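You operate a simulated robot arm through the tools that you are given. There is no shell and no other tool.

You run a simulated robot arm. Do the job below in one go: nothing can be reset, and whatever is moved stays where it is left.

Task
Gauge the green block; shot dial one mark up if under 30 mm, one down if over.
Fine: slide the carriage out again and leave the block in it.

The check looks at the end state, three seconds after you hand in, the way a careful person would. Anything else that was tipped, shoved, dropped, spilled or broken makes it a failure.

Robot
A 6-joint arm with a two-finger parallel gripper, fixed in place. Base frame: the origin is at the foot of the arm, x ahead of it, y to its left, z up; the work surface is at about z = 780. Lengths are in mm, angles in rad, forces in N, time in s.
With the tool pointing down near the work surface it reaches from about 240 to 640 mm from the base axis. Its first joint turns from -1.152 to 1.152 rad. Payload 2.7 kg.
The tool frame sits at the grasp point between the pads (the TCP): z along the fingers, y along the line on which they close. The tips reach 23 mm beyond it. The gripper opens to 94 mm. The fingers are 38 mm wide and 10 mm thick; the gripper's body (54 by 96 mm) begins 39 mm behind the TCP.
Orientation is that of the tool frame in the base frame, as a unit quaternion [x, y, z, w]. With the fingers straight down and closing along the base's y, the tool's x points along the base's -x, its y along +y and its z along -z.

Tools
- The arm moves only by the tool send_rows. Its argument "rows" is a list of rows, each a list of 6 numbers: the shift along the base's x, y, z in units of 30 mm (1.0 is 30 mm), then the turn, a rotation vector about the base's x, y, z in units of 8 degrees (1.0 is 8 degrees). In form: [[x, y, z, ax, ay, az], ...]. A call has 1 to 20 rows; each row shifts and turns the commanded pose from where the row before left it. "jaw" is the finger opening in mm, from 0 to 94, set as the call begins (left out, the last holds). A call with a number of a shift or a turn outside -1 to 1 is refused whole. Each row takes 0.2 s and may step no farther than 50 mm and 0.15 rad from the row before; otherwise, or with a gripper value out of range, the whole call is refused. Where a pose cannot be reached the arm comes as near as it can. A force on the tool above 70 N (or 10 N above the force at the start of the call, whichever is more), or a blocked arm, ends the call early, and 0.2 s more pass. Each finger travels about 45 mm/s and halts on what it meets, pressing with about 43 N; the grip force reading is that of the motor and also rises with nothing between the fingers. The clock runs only during rows and for 0.2 s after the last one: add rows that do not move to give the fingers time. The reply holds the time, the measured pose of the TCP, the force on the tool along the base axes, the opening and the grip force, in the units named above and with some noise, with the torque about the TCP (base axes, N m) and any sound that the robot's microphone picked up.
- Cameras (640 x 400 px; columns grow to the right, rows downward): "scene" is fixed at [85.8, -439.2, 1403.9]; the picture's right is [0.74, -0.67, 0.00], its down [-0.39, -0.43, -0.82] and it looks along [0.55, 0.61, -0.58] (base axes); focal length 366 px, centre (320, 200). "wrist" rides on the gripper at [86, 16, -75] in the tool frame; the picture's right is [-0.18, 0.98, 0.00], its down [-0.58, -0.11, -0.81] and it looks along [-0.79, -0.15, 0.59] (tool axes); focal length 243 px, centre (320, 200). There is no depth. A picture from a camera that has moved, and an enlarged one, comes with that camera's place and axes in the base frame and with its lens. The place of the scene camera against the robot may be out by one fixed shift of up to 12 mm in any direction.
- camera(camera): a new picture of that camera. No time passes.
- inspect(camera, box): a new picture of the part [left, top, right, bottom] of that camera's present view, enlarged. No time passes.
- finish_job(): hands the job in; it is judged then, once.

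Nothing tells you positions but the pictures and the camera data. Unless the task says otherwise, let go and move clear before handing in.

The tools are called after "Request:" by a JSON object that holds its "api" and its "payload". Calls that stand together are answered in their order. send_rows: Moves the arm, as the interface text tells. Its arguments: {"type":"object","properties":{"rows":{"type":"array","items":{"type":"array","items":{"type":"number"}}},"jaw":{"type":"number"}},"required":["rows"]} The other tools are called the same way: camera (camera) takes a picture; inspect (camera, box) takes an enlarged picture of a part of a camera's view; finish_job () hands the job in.

At the start:

```text
time: 0.0
position: [451.2, -165.5, 1108.4]
tcp_rot: [0.0, 1.0, 0.0, 0.0]
ft_force: [0.7, 0.5, -0.1]
ft_torque: [-0.03, -0.02, 0.02]
opening: 94.0
grasp_force: 0.0
```

scene: 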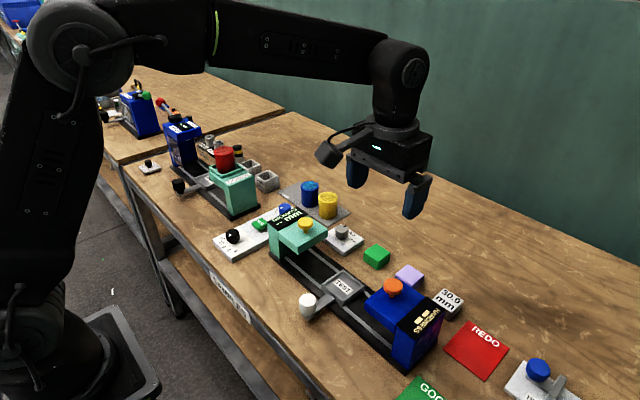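
wrist: 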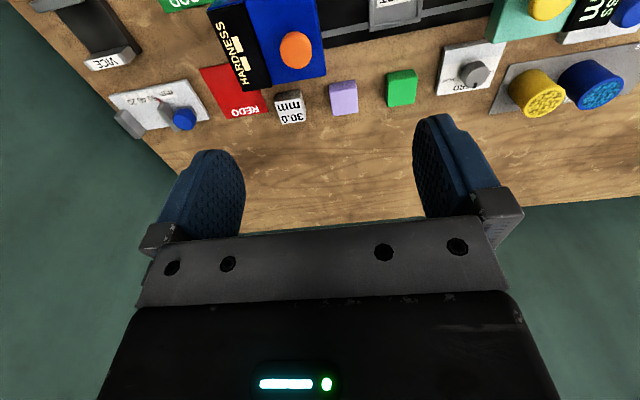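

I see a bench with a gauging station (a carriage on a rail between a teal "mm" station and a blue "hardness" station), a green block, a lilac block, a 30.0 mm reference block, and several dials. I'll look more closely before moving.

Request:
{"api": "inspect", "payload": {"camera": "scene", "box": [200, 160, 360, 260]}}

Request:
{"api": "inspect", "payload": {"camera": "scene", "box": [260, 220, 460, 345]}}

Request:
{"api": "inspect", "payload": {"camera": "scene", "box": [380, 275, 600, 400]}}

Request:
{"api": "inspect", "payload": {"camera": "scene", "box": [80, 70, 280, 200]}}

Request:
{"api": "inspect", "payload": {"camera": "wrist", "box": [80, 0, 360, 175]}}

Request:
{"api": "inspect", "payload": {"camera": "wrist", "box": [360, 0, 640, 175]}}

```text
4.00 times, centred on (280, 210) of scene
camera zoom: at [85.8, -439.2, 1403.9], right [0.74, -0.67, 0.0], down [-0.39, -0.43, -0.82], along [0.55, 0.61, -0.58], focal length 1462 px, centre (480, 160)
```

zoom: 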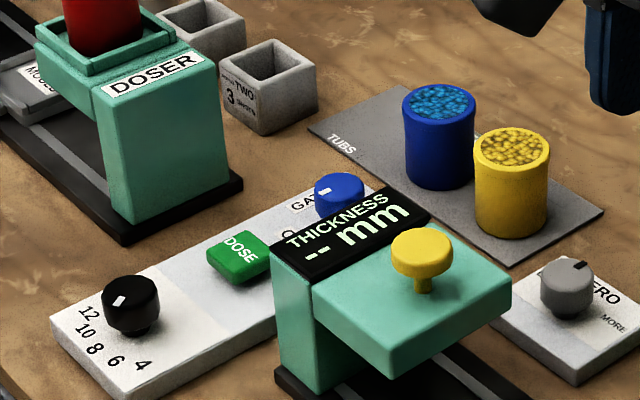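

```text
3.20 times, centred on (360, 282) of scene
camera zoom: at [85.8, -439.2, 1403.9], right [0.74, -0.67, 0.0], down [-0.39, -0.43, -0.82], along [0.55, 0.61, -0.58], focal length 1170 px, centre (192, -64)
```

zoom: 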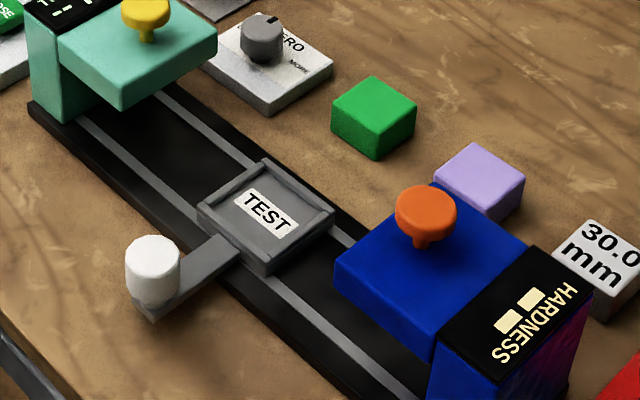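

```text
2.91 times, centred on (490, 338) of scene
camera zoom: at [85.8, -439.2, 1403.9], right [0.74, -0.67, 0.0], down [-0.39, -0.43, -0.82], along [0.55, 0.61, -0.58], focal length 1063 px, centre (-174, -200)
```

zoom: 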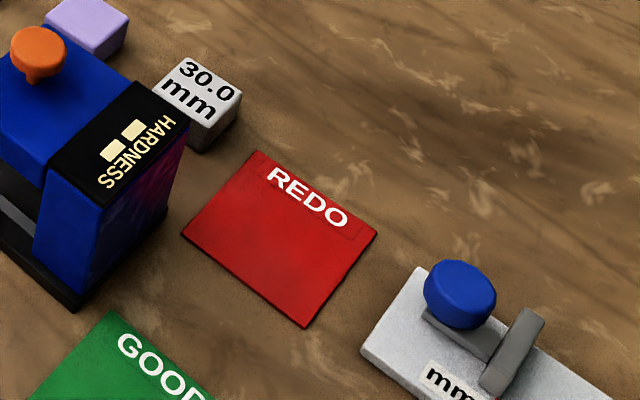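

```text
3.08 times, centred on (180, 135) of scene
camera zoom: at [85.8, -439.2, 1403.9], right [0.74, -0.67, 0.0], down [-0.39, -0.43, -0.82], along [0.55, 0.61, -0.58], focal length 1125 px, centre (751, 400)
```

zoom: 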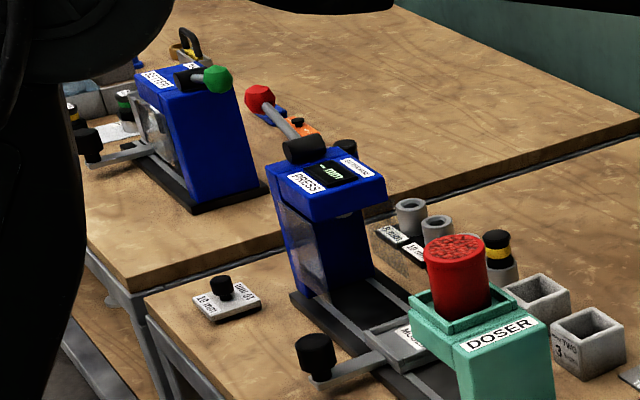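

```text
2.29 times, centred on (220, 88) of wrist
camera zoom: at [363.4, -150.0, 1182.5], right [0.18, 0.98, 0.0], down [0.58, -0.11, 0.81], along [0.79, -0.15, -0.59], focal length 555 px, centre (549, 457)
```

zoom: 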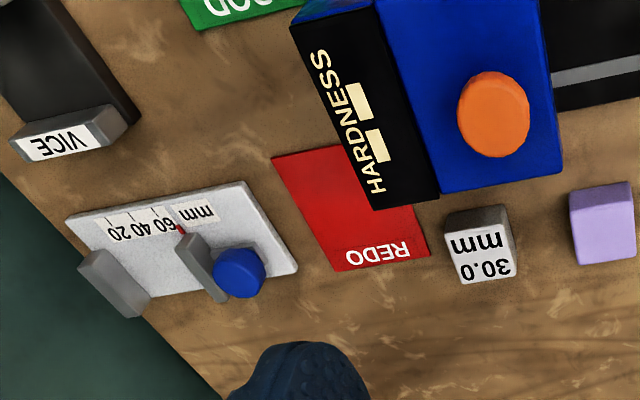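

```text
2.29 times, centred on (500, 88) of wrist
camera zoom: at [363.4, -150.0, 1182.5], right [0.18, 0.98, 0.0], down [0.58, -0.11, 0.81], along [0.79, -0.15, -0.59], focal length 555 px, centre (-91, 457)
```

zoom: 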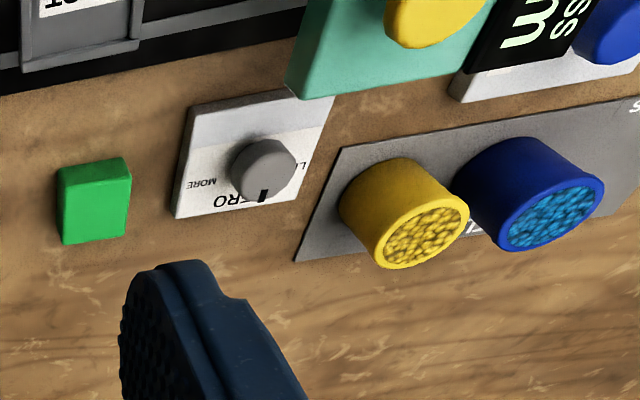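

I take the thickness gauge to be at about (490, 57), the carriage tray at about (478, -76) with its white handle at x≈387, and the green block at about (600, -58). Next I'll read the small labels and dials at higher zoom.

Request:
{"api": "inspect", "payload": {"camera": "scene", "box": [210, 205, 290, 262]}}

Request:
{"api": "inspect", "payload": {"camera": "scene", "box": [265, 195, 365, 257]}}

Request:
{"api": "inspect", "payload": {"camera": "scene", "box": [130, 140, 240, 210]}}

Request:
{"api": "inspect", "payload": {"camera": "wrist", "box": [480, 0, 640, 100]}}

```text
7.02 times, centred on (250, 234) of scene
camera zoom: at [85.8, -439.2, 1403.9], right [0.74, -0.67, 0.0], down [-0.39, -0.43, -0.82], along [0.55, 0.61, -0.58], focal length 2565 px, centre (811, -35)
```

zoom: 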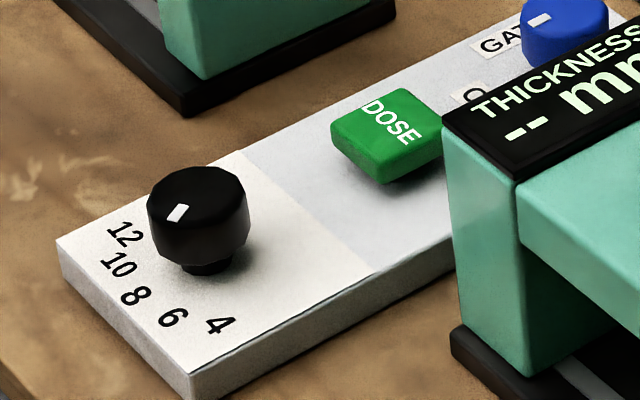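

```text
6.40 times, centred on (315, 226) of scene
camera zoom: at [85.8, -439.2, 1403.9], right [0.74, -0.67, 0.0], down [-0.39, -0.43, -0.82], along [0.55, 0.61, -0.58], focal length 2339 px, centre (352, 34)
```

zoom: 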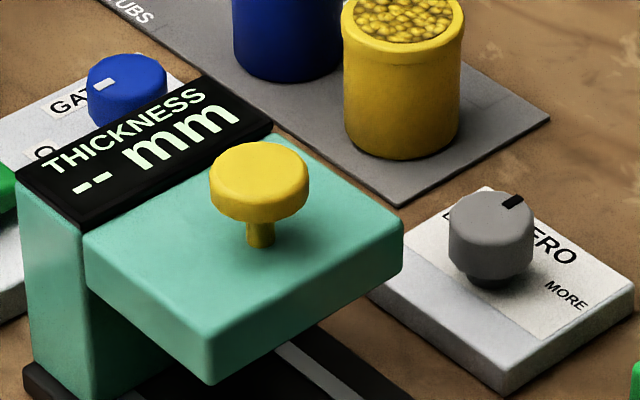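

```text
5.71 times, centred on (185, 175) of scene
camera zoom: at [85.8, -439.2, 1403.9], right [0.74, -0.67, 0.0], down [-0.39, -0.43, -0.82], along [0.55, 0.61, -0.58], focal length 2089 px, centre (1091, 343)
```

zoom: 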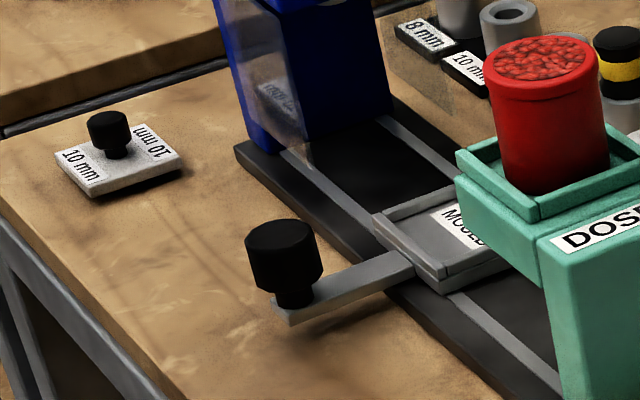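

```text
4.00 times, centred on (560, 50) of wrist
camera zoom: at [363.4, -150.0, 1182.5], right [0.18, 0.98, 0.0], down [0.58, -0.11, 0.81], along [0.79, -0.15, -0.59], focal length 970 px, centre (-640, 800)
```

zoom: 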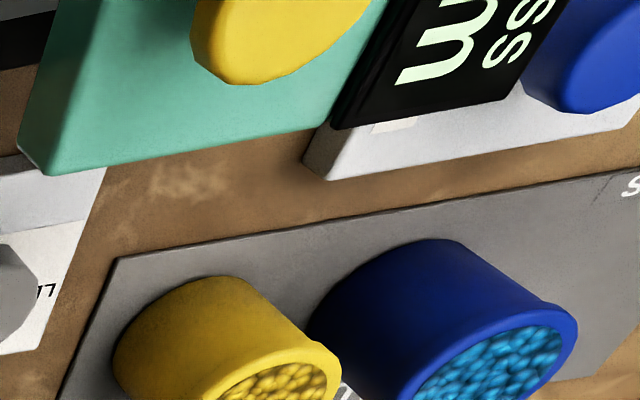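

The black dial with marks 4–12 on the doser panel, at about (382, 205), is likely the shot dial; the gauge's ZERO knob also needs checking. I'll shift the arm so the wrist camera sees them from above.

Request:
{"api": "send_rows", "payload": {"rows": [[-0.37, 0.95, 0, 0, 0, 0], [-0.37, 0.95, 0, 0, 0, 0], [-0.37, 0.95, 0, 0, 0, 0], [-0.37, 0.95, 0, 0, 0, 0], [-0.37, 0.95, 0, 0, 0, 0], [-0.37, 0.95, 0, 0, 0, 0], [-0.37, 0.95, 0, 0, 0, 0], [-0.37, 0.95, 0, 0, 0, 0], [-0.37, 0.95, 0, 0, 0, 0], [-0.37, 0.95, 0, 0, 0, 0], [-0.37, 0.95, 0, 0, 0, 0]]}}

Request:
{"api": "camera", "payload": {"camera": "wrist"}}

Request:
{"api": "camera", "payload": {"camera": "scene"}}

```text
time: 2.4
position: [326.0, 146.8, 1107.2]
tcp_rot: [0.001, 1.0, 0.0, 0.0]
ft_force: [0.1, -0.4, -0.5]
ft_torque: [0.02, 0.0, 0.02]
opening: 94.1
grasp_force: 0.0
```

```text
taken
camera wrist: at [240.8, 162.8, 1181.7], right [0.18, 0.98, 0.0], down [0.58, -0.11, 0.81], along [0.79, -0.15, -0.59], focal length 243 px, centre (320, 200)
```

wrist: 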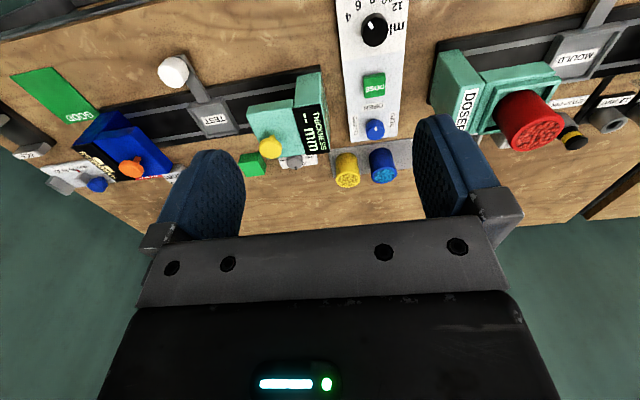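

```text
taken
```

scene: 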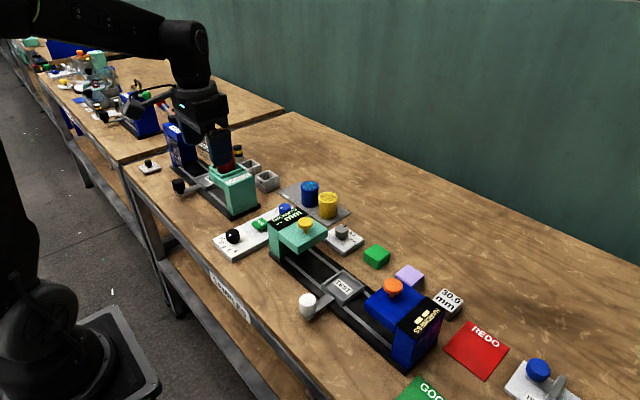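

Request:
{"api": "inspect", "payload": {"camera": "wrist", "box": [320, 0, 432, 70]}}

Request:
{"api": "inspect", "payload": {"camera": "wrist", "box": [225, 100, 337, 180]}}

Request:
{"api": "inspect", "payload": {"camera": "wrist", "box": [330, 70, 442, 150]}}

Request:
{"api": "inspect", "payload": {"camera": "wrist", "box": [140, 40, 300, 140]}}

Request:
{"api": "inspect", "payload": {"camera": "wrist", "box": [0, 100, 200, 225]}}

```text
5.71 times, centred on (376, 35) of wrist
camera zoom: at [240.8, 162.8, 1181.7], right [0.18, 0.98, 0.0], down [0.58, -0.11, 0.81], along [0.79, -0.15, -0.59], focal length 1386 px, centre (0, 1143)
```

zoom: 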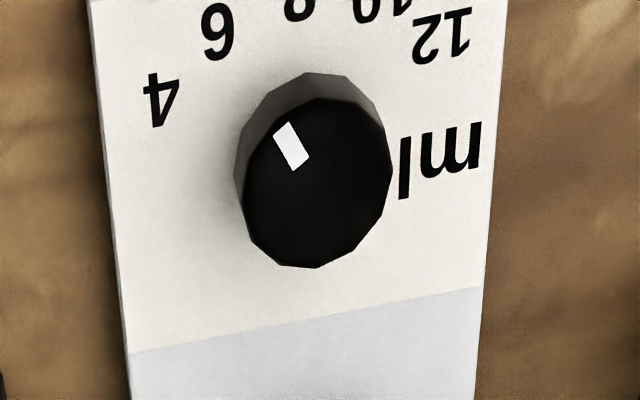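

```text
5.00 times, centred on (281, 140) of wrist
camera zoom: at [240.8, 162.8, 1181.7], right [0.18, 0.98, 0.0], down [0.58, -0.11, 0.81], along [0.79, -0.15, -0.59], focal length 1213 px, centre (515, 500)
```

zoom: 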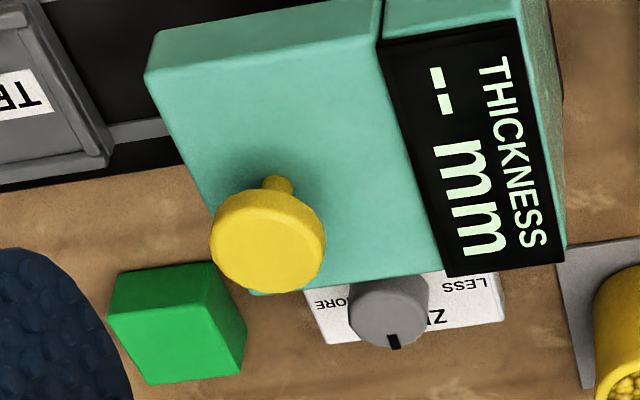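

```text
5.00 times, centred on (386, 110) of wrist
camera zoom: at [240.8, 162.8, 1181.7], right [0.18, 0.98, 0.0], down [0.58, -0.11, 0.81], along [0.79, -0.15, -0.59], focal length 1213 px, centre (-10, 650)
```

zoom: 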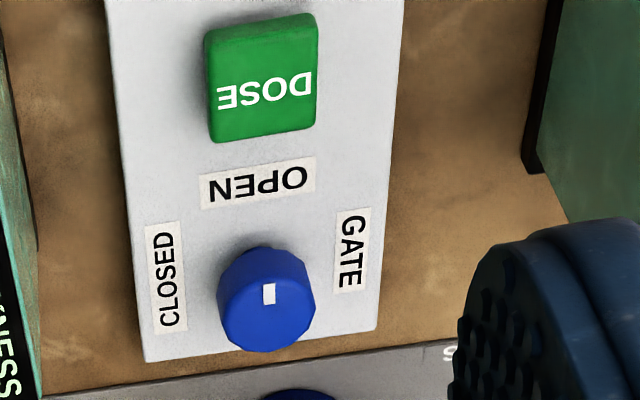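

```text
4.00 times, centred on (220, 90) of wrist
camera zoom: at [240.8, 162.8, 1181.7], right [0.18, 0.98, 0.0], down [0.58, -0.11, 0.81], along [0.79, -0.15, -0.59], focal length 970 px, centre (720, 640)
```

zoom: 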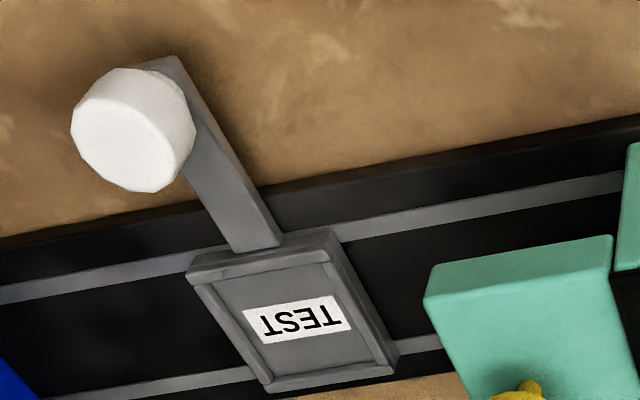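

```text
3.20 times, centred on (100, 162) of wrist
camera zoom: at [240.8, 162.8, 1181.7], right [0.18, 0.98, 0.0], down [0.58, -0.11, 0.81], along [0.79, -0.15, -0.59], focal length 776 px, centre (1024, 320)
```

zoom: 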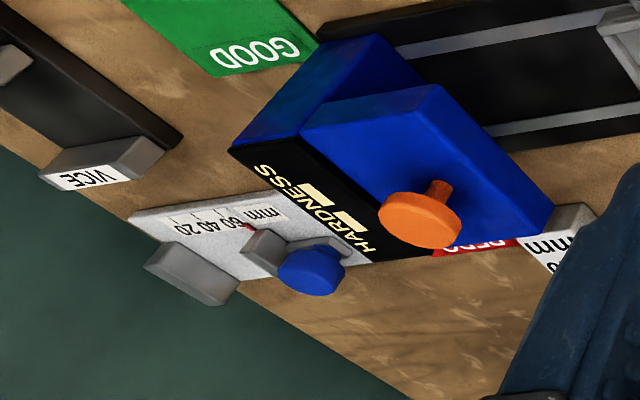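

The dial is marked 4–12 ml, with its pointer near 8 and larger values clockwise seen from above. I'll start with the empty carriage to see whether the gauge has a zero error, so I'm moving above the white handle knob at about (375, -76).

Request:
{"api": "send_rows", "payload": {"rows": [[0.204, -0.929, -0.446, 0, 0, 0], [0.204, -0.929, -0.446, 0, 0, 0], [0.204, -0.929, -0.446, 0, 0, 0], [0.204, -0.929, -0.446, 0, 0, 0], [0.204, -0.929, -0.446, 0, 0, 0], [0.204, -0.929, -0.446, 0, 0, 0], [0.204, -0.929, -0.446, 0, 0, 0], [0.204, -0.929, -0.446, 0, 0, 0]]}}

Request:
{"api": "camera", "payload": {"camera": "wrist"}}

Request:
{"api": "camera", "payload": {"camera": "scene"}}

```text
time: 4.2
position: [374.9, -74.1, 1000.5]
tcp_rot: [-0.001, 1.0, 0.0, 0.0]
ft_force: [0.4, -0.3, 0.0]
ft_torque: [0.0, 0.01, 0.03]
opening: 93.8
grasp_force: 0.1
```

```text
taken
camera wrist: at [288.4, -58.9, 1074.6], right [0.18, 0.98, 0.0], down [0.58, -0.11, 0.81], along [0.79, -0.15, -0.59], focal length 243 px, centre (320, 200)
```

wrist: 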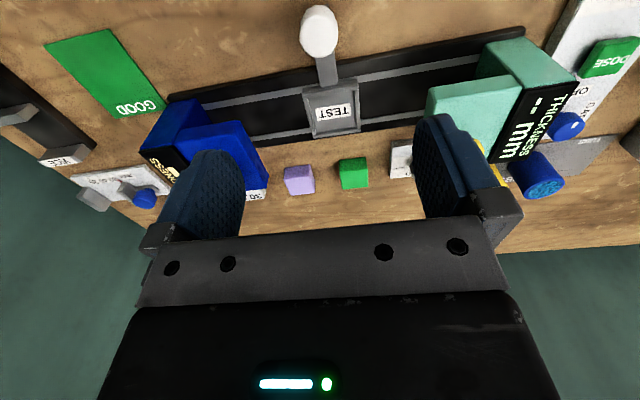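

```text
taken
```

scene: 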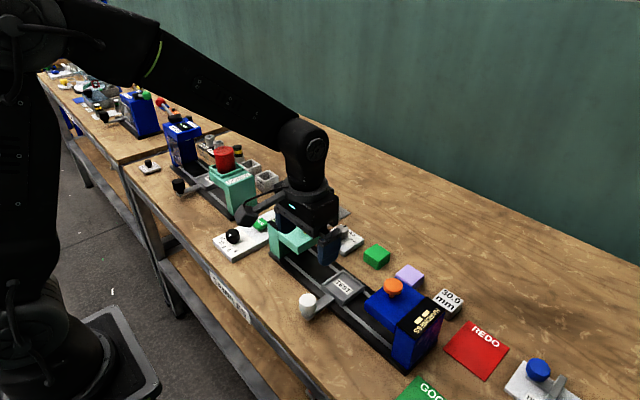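

Request:
{"api": "inspect", "payload": {"camera": "wrist", "box": [260, 0, 420, 100]}}

Request:
{"api": "inspect", "payload": {"camera": "wrist", "box": [220, 120, 420, 220]}}

Request:
{"api": "inspect", "payload": {"camera": "wrist", "box": [400, 20, 600, 145]}}

```text
4.00 times, centred on (340, 50) of wrist
camera zoom: at [288.4, -58.9, 1074.6], right [0.18, 0.98, 0.0], down [0.58, -0.11, 0.81], along [0.79, -0.15, -0.59], focal length 970 px, centre (240, 800)
```

zoom: 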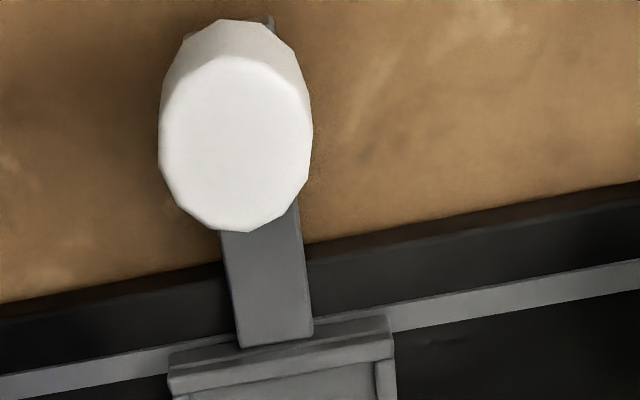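

```text
3.20 times, centred on (320, 170) of wrist
camera zoom: at [288.4, -58.9, 1074.6], right [0.18, 0.98, 0.0], down [0.58, -0.11, 0.81], along [0.79, -0.15, -0.59], focal length 776 px, centre (320, 296)
```

zoom: 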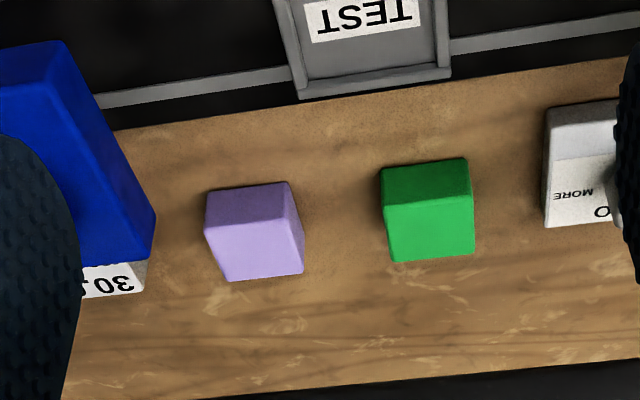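

```text
3.20 times, centred on (500, 82) of wrist
camera zoom: at [288.4, -58.9, 1074.6], right [0.18, 0.98, 0.0], down [0.58, -0.11, 0.81], along [0.79, -0.15, -0.59], focal length 776 px, centre (-256, 576)
```

zoom: 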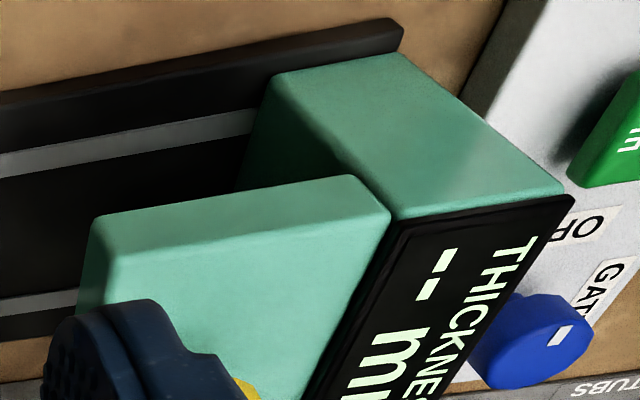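

The white knob sits almost directly below the gripper, at about (372, -75.5). I'll go down partway and look again to find its height.

Request:
{"api": "send_rows", "payload": {"rows": [[-0.03, -0.02, -0.9, 0, 0, 0], [-0.03, -0.02, -0.9, 0, 0, 0], [-0.03, -0.02, -0.9, 0, 0, 0]]}}

Request:
{"api": "inspect", "payload": {"camera": "wrist", "box": [240, 0, 400, 100]}}

Request:
{"api": "camera", "payload": {"camera": "wrist"}}

Request:
{"api": "inspect", "payload": {"camera": "scene", "box": [240, 200, 400, 325]}}

```text
time: 5.0
position: [373.9, -75.2, 919.6]
tcp_rot: [0.0, 1.0, 0.0, 0.0]
ft_force: [0.6, -0.2, -0.6]
ft_torque: [0.02, -0.01, 0.0]
opening: 93.9
grasp_force: 0.0
```

```text
4.00 times, centred on (320, 50) of wrist
camera zoom: at [286.2, -59.0, 994.9], right [0.18, 0.98, 0.0], down [0.58, -0.11, 0.81], along [0.79, -0.15, -0.59], focal length 970 px, centre (320, 800)
```

zoom: 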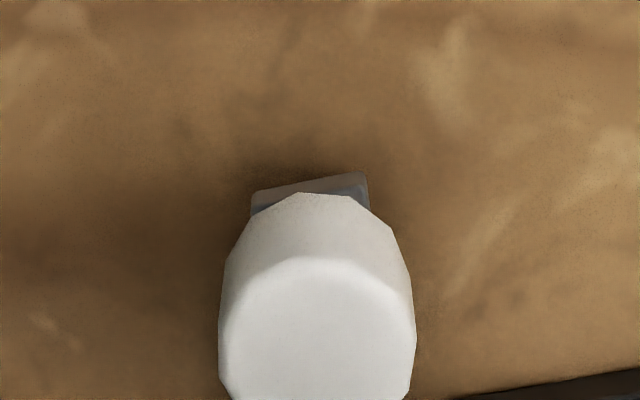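

```text
taken
camera wrist: at [286.2, -59.0, 994.9], right [0.18, 0.98, 0.0], down [0.58, -0.11, 0.81], along [0.79, -0.15, -0.59], focal length 243 px, centre (320, 200)
```

wrist: 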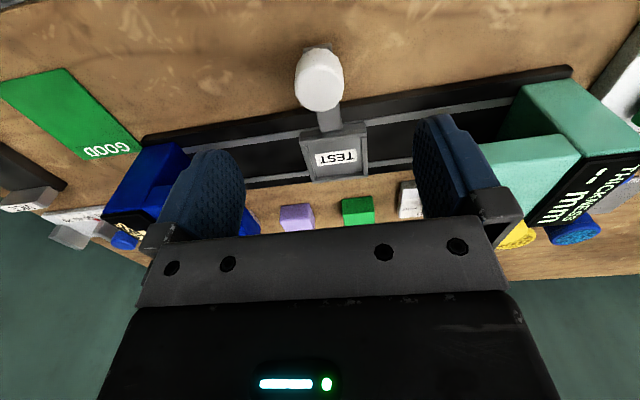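

```text
3.20 times, centred on (320, 262) of scene
camera zoom: at [85.8, -439.2, 1403.9], right [0.74, -0.67, 0.0], down [-0.39, -0.43, -0.82], along [0.55, 0.61, -0.58], focal length 1170 px, centre (320, 0)
```

zoom: 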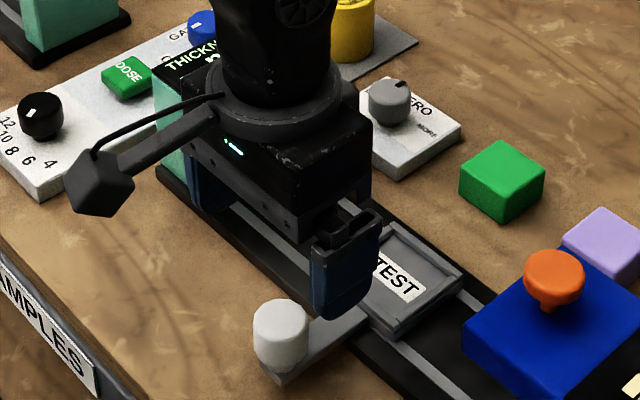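

The knob is about 33 mm across with its top at z≈839 and its axis at (370.5, -75). I'll lower to z≈828 and close on it.

Request:
{"api": "send_rows", "payload": {"rows": [[-0.03, 0, -0.763, 0, 0, 0], [-0.03, 0, -0.763, 0, 0, 0], [-0.03, 0, -0.763, 0, 0, 0], [-0.02, 0, -0.763, 0, 0, 0]]}}

Request:
{"api": "send_rows", "payload": {"rows": [[0, 0, 0, 0, 0, 0], [0, 0, 0, 0, 0, 0], [0, 0, 0, 0, 0, 0], [0, 0, 0, 0, 0, 0], [0, 0, 0, 0, 0, 0]], "jaw": 26}}

Request:
{"api": "camera", "payload": {"camera": "wrist"}}

```text
time: 6.0
position: [369.6, -77.7, 829.0]
tcp_rot: [0.0, 1.0, 0.0, 0.001]
ft_force: [1.5, -0.1, -0.7]
ft_torque: [0.02, 0.01, -0.01]
opening: 94.0
grasp_force: 0.0
```

```text
time: 7.2
position: [368.6, -77.4, 828.5]
tcp_rot: [0.0, 1.0, 0.0, 0.001]
ft_force: [0.7, 2.4, -1.5]
ft_torque: [-0.38, -0.04, -0.01]
opening: 33.8
grasp_force: 45.1
```

```text
taken
camera wrist: at [283.0, -61.3, 902.6], right [0.18, 0.98, 0.0], down [0.58, -0.11, 0.81], along [0.79, -0.15, -0.59], focal length 243 px, centre (320, 200)
```

wrist: 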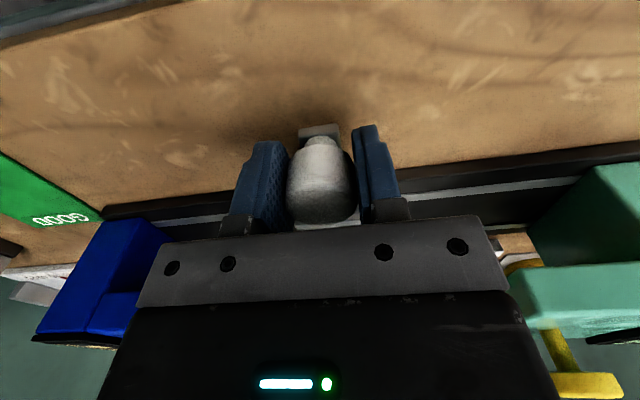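

The knob is gripped at 33.8 mm opening. Now I'll slide the empty carriage toward +y, towards the thickness gauge.

Request:
{"api": "send_rows", "payload": {"rows": [[0, 0.3, 0, 0, 0, 0], [0, 0.6, 0, 0, 0, 0], [0, 0.6, 0, 0, 0, 0], [0, 0.6, 0, 0, 0, 0], [0, 0.6, 0, 0, 0, 0], [0, 0.5, 0, 0, 0, 0]]}}

Request:
{"api": "camera", "payload": {"camera": "scene"}}

Request:
{"api": "camera", "payload": {"camera": "wrist"}}

```text
time: 8.6
position: [369.4, 19.2, 828.4]
tcp_rot: [0.0, 1.0, 0.0, 0.001]
ft_force: [-7.3, -0.7, 16.7]
ft_torque: [-0.49, -1.1, 0.04]
opening: 33.8
grasp_force: 45.2
```

```text
taken
```

scene: 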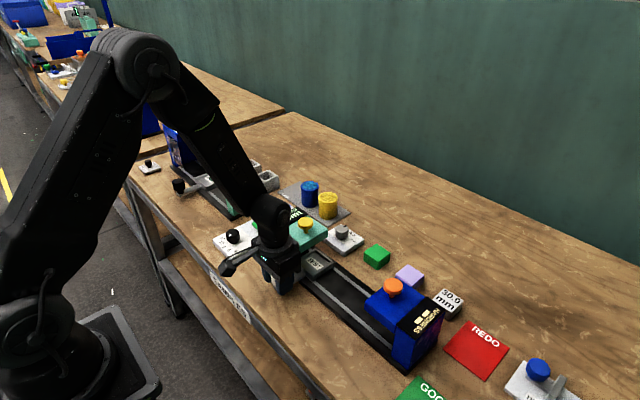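

```text
taken
camera wrist: at [283.0, 33.3, 902.2], right [0.18, 0.98, 0.0], down [0.58, -0.11, 0.81], along [0.79, -0.15, -0.59], focal length 243 px, centre (320, 200)
```

wrist: 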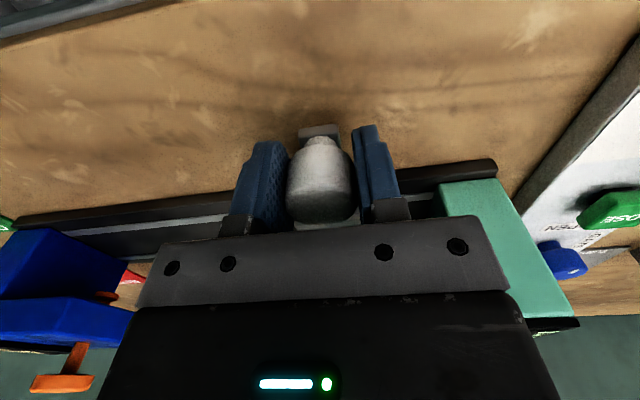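

The carriage has moved about 97 mm and is now partly under the gauge. I'll continue in small steps until it stops.

Request:
{"api": "send_rows", "payload": {"rows": [[0, 0.25, 0.01, 0, 0, 0], [0, 0.25, 0.01, 0, 0, 0], [0, 0.25, 0, 0, 0, 0], [0, 0.25, 0, 0, 0, 0]]}}

Request:
{"api": "inspect", "payload": {"camera": "scene", "box": [240, 190, 400, 290]}}

```text
time: 9.6
position: [370.5, 44.8, 828.6]
tcp_rot: [0.003, 1.0, -0.001, -0.003]
ft_force: [8.4, -31.0, -23.2]
ft_torque: [0.8, -0.54, -0.02]
opening: 34.1
grasp_force: 44.8
```

```text
4.00 times, centred on (320, 240) of scene
camera zoom: at [86.3, -439.9, 1403.6], right [0.74, -0.67, 0.0], down [-0.39, -0.43, -0.82], along [0.55, 0.61, -0.58], focal length 1462 px, centre (320, 40)
```

zoom: 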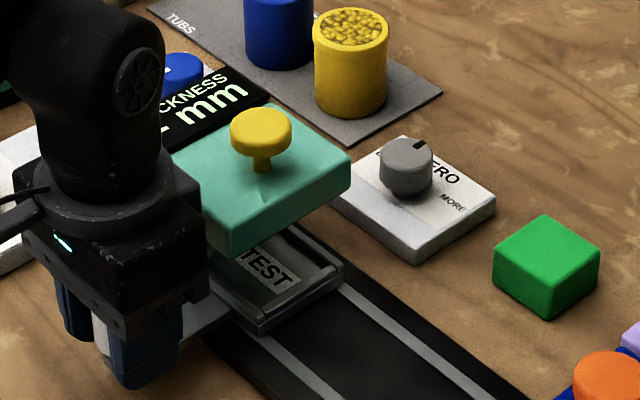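

The carriage is meeting resistance at y≈45, probably the end stop. I'll look at the display and the tray.

Request:
{"api": "camera", "payload": {"camera": "wrist"}}

Request:
{"api": "camera", "payload": {"camera": "scene"}}

Request:
{"api": "inspect", "payload": {"camera": "scene", "box": [260, 195, 340, 245]}}

```text
taken
camera wrist: at [283.4, 61.1, 902.7], right [0.19, 0.98, 0.0], down [0.58, -0.11, 0.8], along [0.79, -0.15, -0.59], focal length 243 px, centre (320, 200)
```

wrist: 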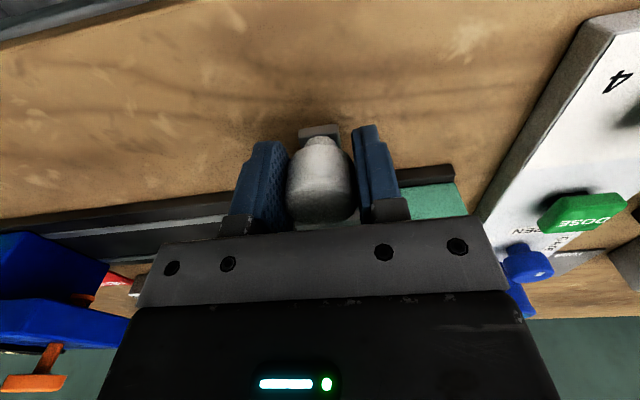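

```text
taken
```

scene: 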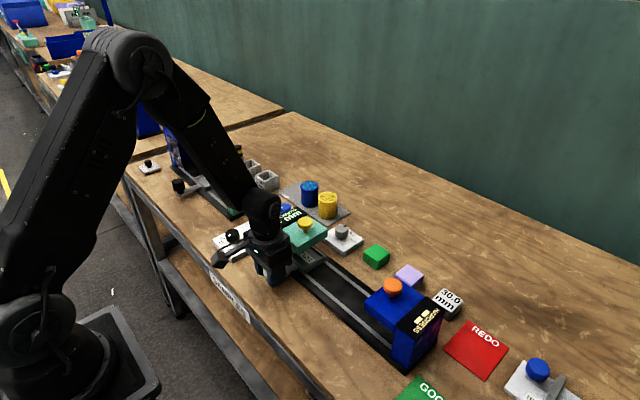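

```text
8.00 times, centred on (300, 220) of scene
camera zoom: at [86.3, -439.9, 1403.6], right [0.74, -0.67, 0.0], down [-0.39, -0.43, -0.82], along [0.55, 0.61, -0.58], focal length 2924 px, centre (480, 40)
```

zoom: 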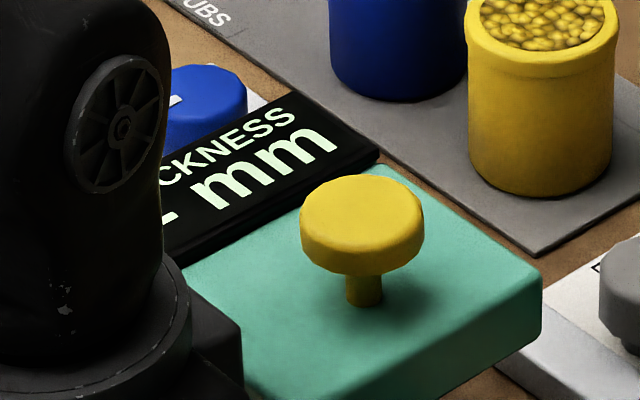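

Request:
{"api": "send_rows", "payload": {"rows": [[0, 0.1, 0, 0, 0, 0], [0, 0, 0, 0, 0, 0]]}}

```text
time: 10.1
position: [370.6, 45.8, 828.8]
tcp_rot: [0.004, 1.0, -0.002, -0.003]
ft_force: [4.4, -15.8, -2.1]
ft_torque: [0.6, 0.33, 0.09]
opening: 33.6
grasp_force: 45.2
stopped in row 2: the force on the tool passed its limit at 72 N (the readings are from after the stop); the commanded pose is now the measured one
```

The carriage is at its stop, with the force peaking at 72 N. I'll let go of the knob, rise clear and read the display.

Request:
{"api": "send_rows", "payload": {"rows": [[0, 0, 0, 0, 0, 0], [0, 0, 0, 0, 0, 0], [0, 0, 0, 0, 0, 0], [0, 0, 0, 0, 0, 0]], "jaw": 70}}

Request:
{"api": "send_rows", "payload": {"rows": [[0, 0, 0.9, 0, 0, 0], [0, 0, 0.9, 0, 0, 0], [0, 0, 0.9, 0, 0, 0], [-0.3, 0, 0.9, 0, 0, 0], [-0.6, -0.5, 0.9, 0, 0, 0], [-0.6, -0.5, 0.9, 0, 0, 0]]}}

Request:
{"api": "camera", "payload": {"camera": "wrist"}}

Request:
{"api": "inspect", "payload": {"camera": "scene", "box": [240, 190, 400, 290]}}

```text
time: 11.1
position: [368.0, 46.0, 828.0]
tcp_rot: [0.004, 1.0, -0.002, -0.003]
ft_force: [-0.2, 0.2, 0.3]
ft_torque: [0.01, -0.02, 0.0]
opening: 69.9
grasp_force: 0.0
```

```text
time: 12.5
position: [324.9, 16.5, 989.0]
tcp_rot: [0.003, 1.0, -0.002, -0.002]
ft_force: [-0.2, 0.6, -0.5]
ft_torque: [0.04, 0.01, -0.04]
opening: 70.1
grasp_force: 0.1
```

```text
taken
camera wrist: at [239.0, 32.6, 1064.0], right [0.19, 0.98, 0.0], down [0.58, -0.11, 0.8], along [0.79, -0.15, -0.59], focal length 243 px, centre (320, 200)
```

wrist: 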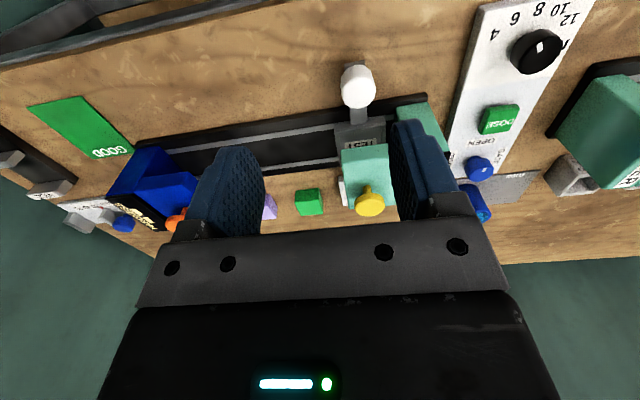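

```text
4.00 times, centred on (320, 240) of scene
camera zoom: at [85.9, -439.1, 1403.9], right [0.74, -0.67, 0.0], down [-0.39, -0.43, -0.82], along [0.55, 0.61, -0.58], focal length 1462 px, centre (320, 40)
```

zoom: 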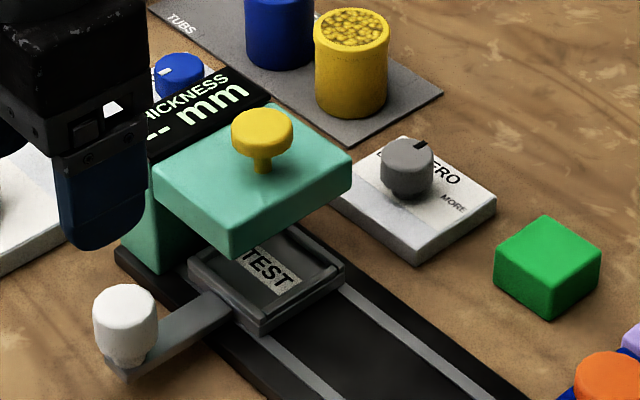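

The empty carriage is under the gauge but the display still shows "--", so I expect the yellow plunger must be pressed. I'll take close-ups to locate it, and look at the shot dial.

Request:
{"api": "inspect", "payload": {"camera": "wrist", "box": [320, 130, 432, 230]}}

Request:
{"api": "inspect", "payload": {"camera": "wrist", "box": [470, 0, 600, 81]}}

Request:
{"api": "inspect", "payload": {"camera": "wrist", "box": [320, 50, 480, 150]}}

```text
4.00 times, centred on (376, 180) of wrist
camera zoom: at [239.0, 32.6, 1064.0], right [0.19, 0.98, 0.0], down [0.58, -0.11, 0.8], along [0.79, -0.15, -0.59], focal length 970 px, centre (96, 280)
```

zoom: 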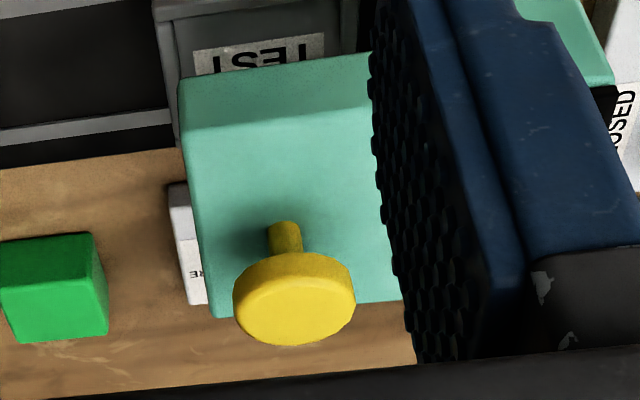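

```text
4.92 times, centred on (535, 40) of wrist
camera zoom: at [239.0, 32.6, 1064.0], right [0.19, 0.98, 0.0], down [0.58, -0.11, 0.8], along [0.79, -0.15, -0.59], focal length 1194 px, centre (-738, 985)
```

zoom: 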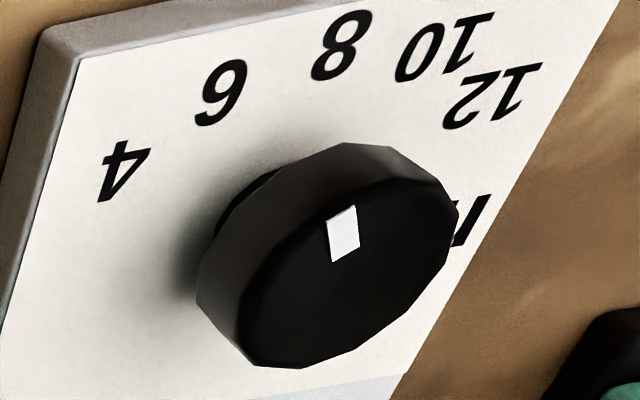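

```text
4.00 times, centred on (400, 100) of wrist
camera zoom: at [239.0, 32.6, 1064.0], right [0.19, 0.98, 0.0], down [0.58, -0.11, 0.8], along [0.79, -0.15, -0.59], focal length 970 px, centre (0, 600)
```

zoom: 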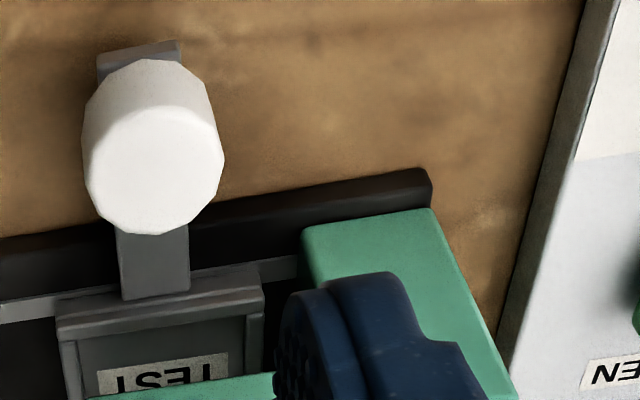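

I place the yellow plunger's top at about (468, 45.4, 909.6), right above the carriage. I'll close the fingers, move over it and press down gently.

Request:
{"api": "send_rows", "payload": {"rows": [[0.953, 0.193, -0.193, 0, 0, 0], [0.953, 0.193, -0.193, 0, 0, 0], [0.953, 0.193, -0.193, 0, 0, 0], [0.953, 0.193, -0.193, 0, 0, 0], [0.953, 0.193, -0.193, 0, 0, 0], [0, 0, 0, 0, 0, 0]], "jaw": 0}}

Request:
{"api": "camera", "payload": {"camera": "wrist"}}

Request:
{"api": "inspect", "payload": {"camera": "scene", "box": [240, 150, 400, 250]}}

```text
time: 13.9
position: [465.5, 44.0, 963.7]
tcp_rot: [0.002, 1.0, -0.003, -0.002]
ft_force: [0.6, -0.6, 0.0]
ft_torque: [0.01, 0.02, -0.03]
opening: 0.0
grasp_force: 42.3
```

```text
taken
camera wrist: at [380.1, 60.8, 1038.0], right [0.19, 0.98, 0.0], down [0.58, -0.11, 0.8], along [0.79, -0.16, -0.6], focal length 243 px, centre (320, 200)
```

wrist: 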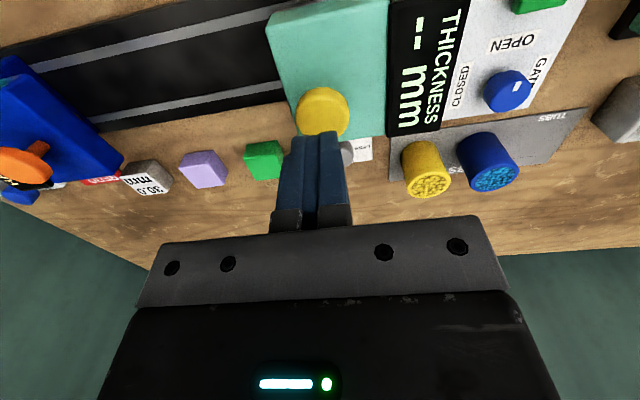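

```text
4.00 times, centred on (320, 200) of scene
camera zoom: at [85.9, -439.1, 1403.9], right [0.74, -0.67, 0.0], down [-0.39, -0.43, -0.82], along [0.55, 0.61, -0.58], focal length 1462 px, centre (320, 200)
```

zoom: 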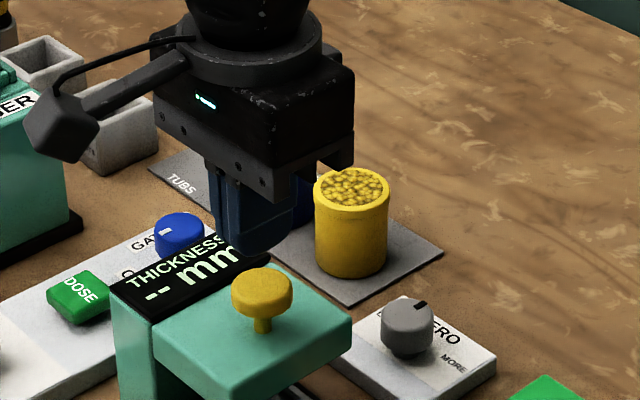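

The closed fingers are above the plunger and the display is visible in the wrist view. I'll descend and press in small steps.

Request:
{"api": "send_rows", "payload": {"rows": [[0, 0, -0.4, 0, 0, 0], [0, 0.03, -0.4, 0, 0, 0], [0, 0, -0.1, 0, 0, 0], [0, 0, -0.1, 0, 0, 0], [0, 0, -0.1, 0, 0, 0], [0, 0, -0.1, 0, 0, 0]]}}

Request:
{"api": "camera", "payload": {"camera": "wrist"}}

Request:
{"api": "inspect", "payload": {"camera": "scene", "box": [240, 170, 400, 270]}}

```text
time: 15.3
position: [465.4, 45.5, 925.1]
tcp_rot: [0.002, 1.0, -0.001, -0.001]
ft_force: [2.1, -0.2, 2.6]
ft_torque: [0.01, -0.08, -0.04]
opening: 0.0
grasp_force: 42.7
```

```text
taken
camera wrist: at [380.5, 63.2, 1000.3], right [0.19, 0.98, 0.0], down [0.58, -0.11, 0.8], along [0.79, -0.16, -0.59], focal length 243 px, centre (320, 200)
```

wrist: 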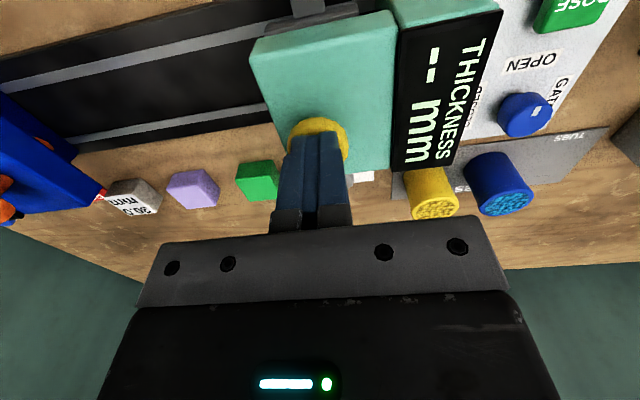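

```text
4.00 times, centred on (320, 220) of scene
camera zoom: at [85.8, -439.2, 1403.9], right [0.74, -0.67, 0.0], down [-0.39, -0.43, -0.82], along [0.55, 0.61, -0.58], focal length 1462 px, centre (320, 120)
```

zoom: 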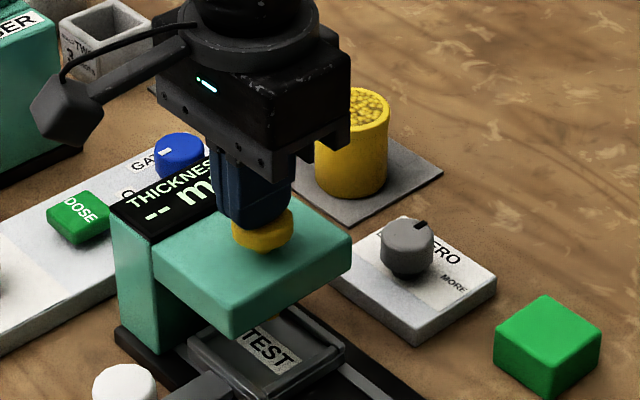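

The plunger moves down easily (2.6 N). I'll keep pressing.

Request:
{"api": "send_rows", "payload": {"rows": [[0, 0, -0.1, 0, 0, 0], [0, 0, -0.1, 0, 0, 0], [0, 0, -0.1, 0, 0, 0], [0, 0, -0.1, 0, 0, 0], [0, 0, 0, 0, 0, 0]]}}

Request:
{"api": "inspect", "payload": {"camera": "wrist", "box": [220, 0, 540, 200]}}

Request:
{"api": "inspect", "payload": {"camera": "scene", "box": [240, 170, 400, 270]}}

```text
time: 16.5
position: [466.5, 46.3, 917.8]
tcp_rot: [0.002, 1.0, -0.002, 0.001]
ft_force: [-27.1, -1.9, 55.4]
ft_torque: [-0.05, 0.38, 0.05]
opening: 0.0
grasp_force: 42.8
```

```text
2.00 times, centred on (380, 100) of wrist
camera zoom: at [380.7, 63.2, 992.1], right [0.19, 0.98, 0.0], down [0.58, -0.11, 0.81], along [0.79, -0.15, -0.59], focal length 485 px, centre (200, 400)
```

zoom: 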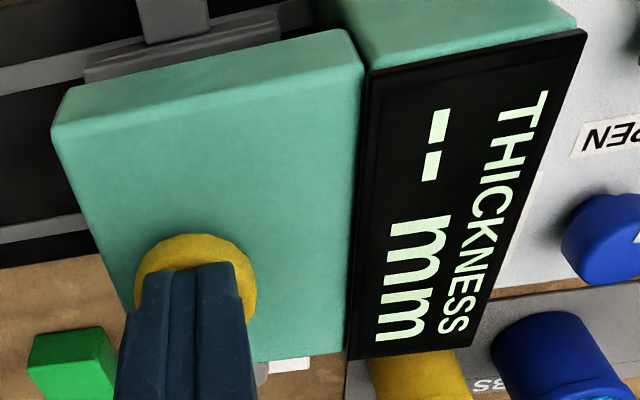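

```text
4.00 times, centred on (320, 220) of scene
camera zoom: at [84.3, -439.3, 1403.9], right [0.74, -0.67, 0.0], down [-0.39, -0.43, -0.82], along [0.55, 0.61, -0.58], focal length 1462 px, centre (320, 120)
```

zoom: 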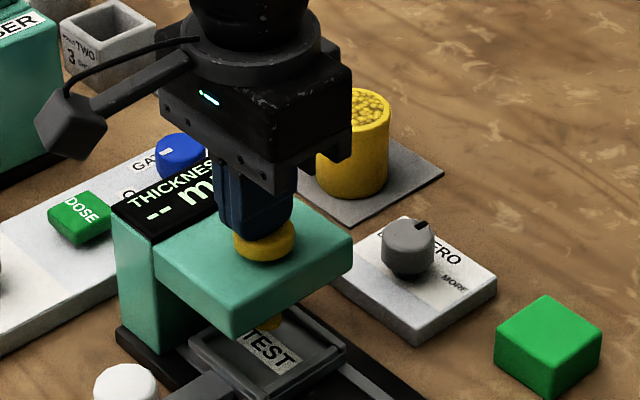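

The plunger bottoms out at about 14 mm of travel with nothing beneath it, so with an empty tray the display stays at "--" and tells me nothing about zero. I'll lift off and look closely at the blocks and the ZERO knob.

Request:
{"api": "send_rows", "payload": {"rows": [[0, 0, 0.2, 0, 0, 0], [0, 0, 0.4, 0, 0, 0], [0, 0, 0.9, 0, 0, 0], [0, 0, 0.9, 0, 0, 0], [-0.5, -0.9, 0.5, 0, 0, 0], [-0.5, -0.9, 0.5, 0, 0, 0], [-0.5, -0.9, 0, 0, 0, 0]]}}

Request:
{"api": "camera", "payload": {"camera": "wrist"}}

Request:
{"api": "inspect", "payload": {"camera": "scene", "box": [300, 200, 380, 250]}}

Request:
{"api": "inspect", "payload": {"camera": "scene", "box": [350, 232, 430, 282]}}

Request:
{"api": "inspect", "payload": {"camera": "scene", "box": [400, 270, 480, 320]}}

```text
time: 18.1
position: [421.4, -37.0, 1014.7]
tcp_rot: [0.004, 1.0, -0.001, -0.003]
ft_force: [0.6, -0.8, -0.4]
ft_torque: [0.0, -0.04, 0.01]
opening: 0.0
grasp_force: 42.7
```

```text
taken
camera wrist: at [334.8, -20.1, 1090.2], right [0.19, 0.98, 0.0], down [0.58, -0.11, 0.8], along [0.79, -0.16, -0.59], focal length 243 px, centre (320, 200)
```

wrist: 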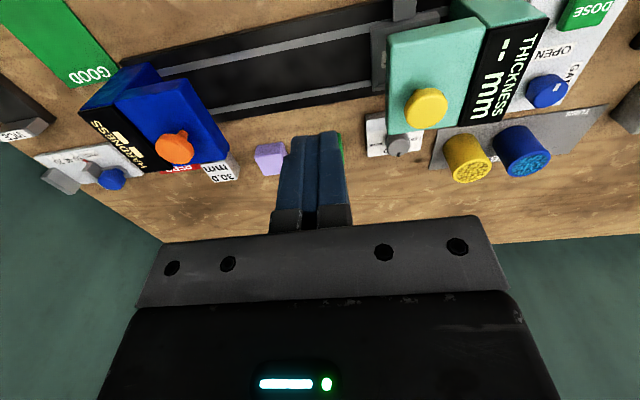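

```text
8.00 times, centred on (340, 225) of scene
camera zoom: at [85.9, -439.1, 1403.9], right [0.74, -0.67, 0.0], down [-0.39, -0.43, -0.82], along [0.55, 0.61, -0.58], focal length 2924 px, centre (160, 0)
```

zoom: 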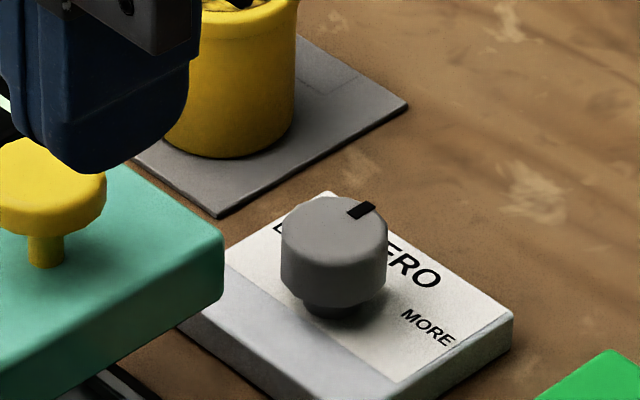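

```text
8.00 times, centred on (390, 257) of scene
camera zoom: at [85.9, -439.1, 1403.9], right [0.74, -0.67, 0.0], down [-0.39, -0.43, -0.82], along [0.55, 0.61, -0.58], focal length 2924 px, centre (-240, -256)
```

zoom: 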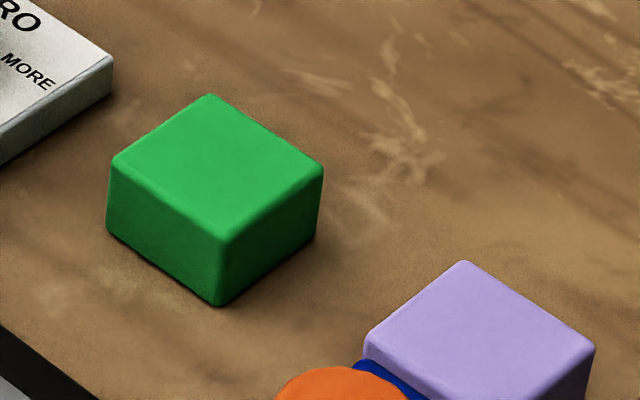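

```text
8.00 times, centred on (440, 295) of scene
camera zoom: at [85.9, -439.1, 1403.9], right [0.74, -0.67, 0.0], down [-0.39, -0.43, -0.82], along [0.55, 0.61, -0.58], focal length 2924 px, centre (-640, -560)
```

zoom: 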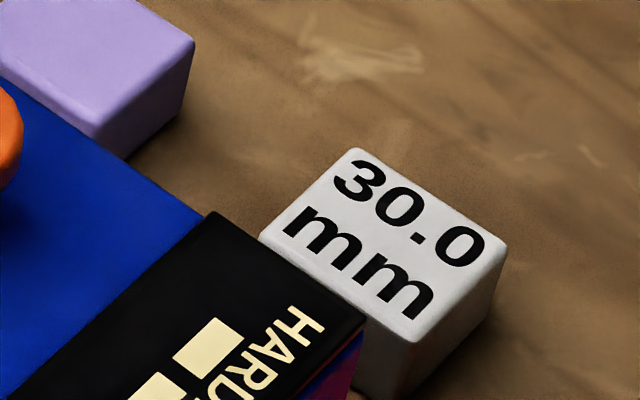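

The ZERO knob's pointer stands straight at the ZERO mark, and the green block looks roughly as tall as the 30.0 reference, maybe slightly shorter. I'll fetch the carriage back out, so the next move is back to the white knob at (370, 46).

Request:
{"api": "send_rows", "payload": {"rows": [[-0.57, 0.92, -0.3, 0, 0, 0], [-0.57, 0.92, -0.3, 0, 0, 0], [-0.56, 0.92, -0.3, 0, 0, 0], [0, 0, -0.89, 0, 0, 0], [0, 0, -0.89, 0, 0, 0], [0, 0, -0.89, 0, 0, 0]], "jaw": 80}}

Request:
{"api": "camera", "payload": {"camera": "wrist"}}

```text
time: 19.5
position: [371.9, 47.6, 908.6]
tcp_rot: [0.003, 1.0, -0.003, -0.001]
ft_force: [0.4, 0.0, -0.3]
ft_torque: [-0.01, 0.01, 0.03]
opening: 79.9
grasp_force: 0.0
```

```text
taken
camera wrist: at [285.4, 63.1, 983.1], right [0.19, 0.98, 0.0], down [0.58, -0.11, 0.8], along [0.79, -0.16, -0.59], focal length 243 px, centre (320, 200)
```

wrist: 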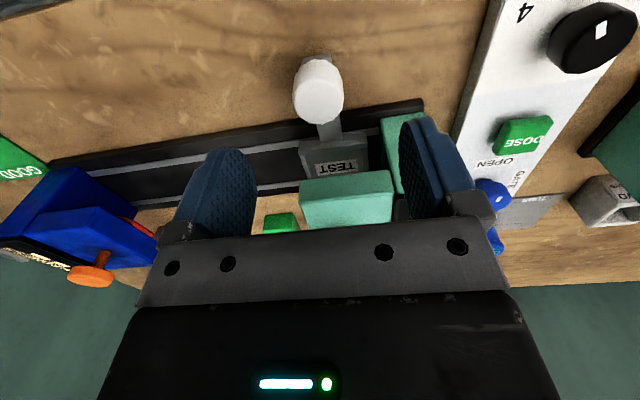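

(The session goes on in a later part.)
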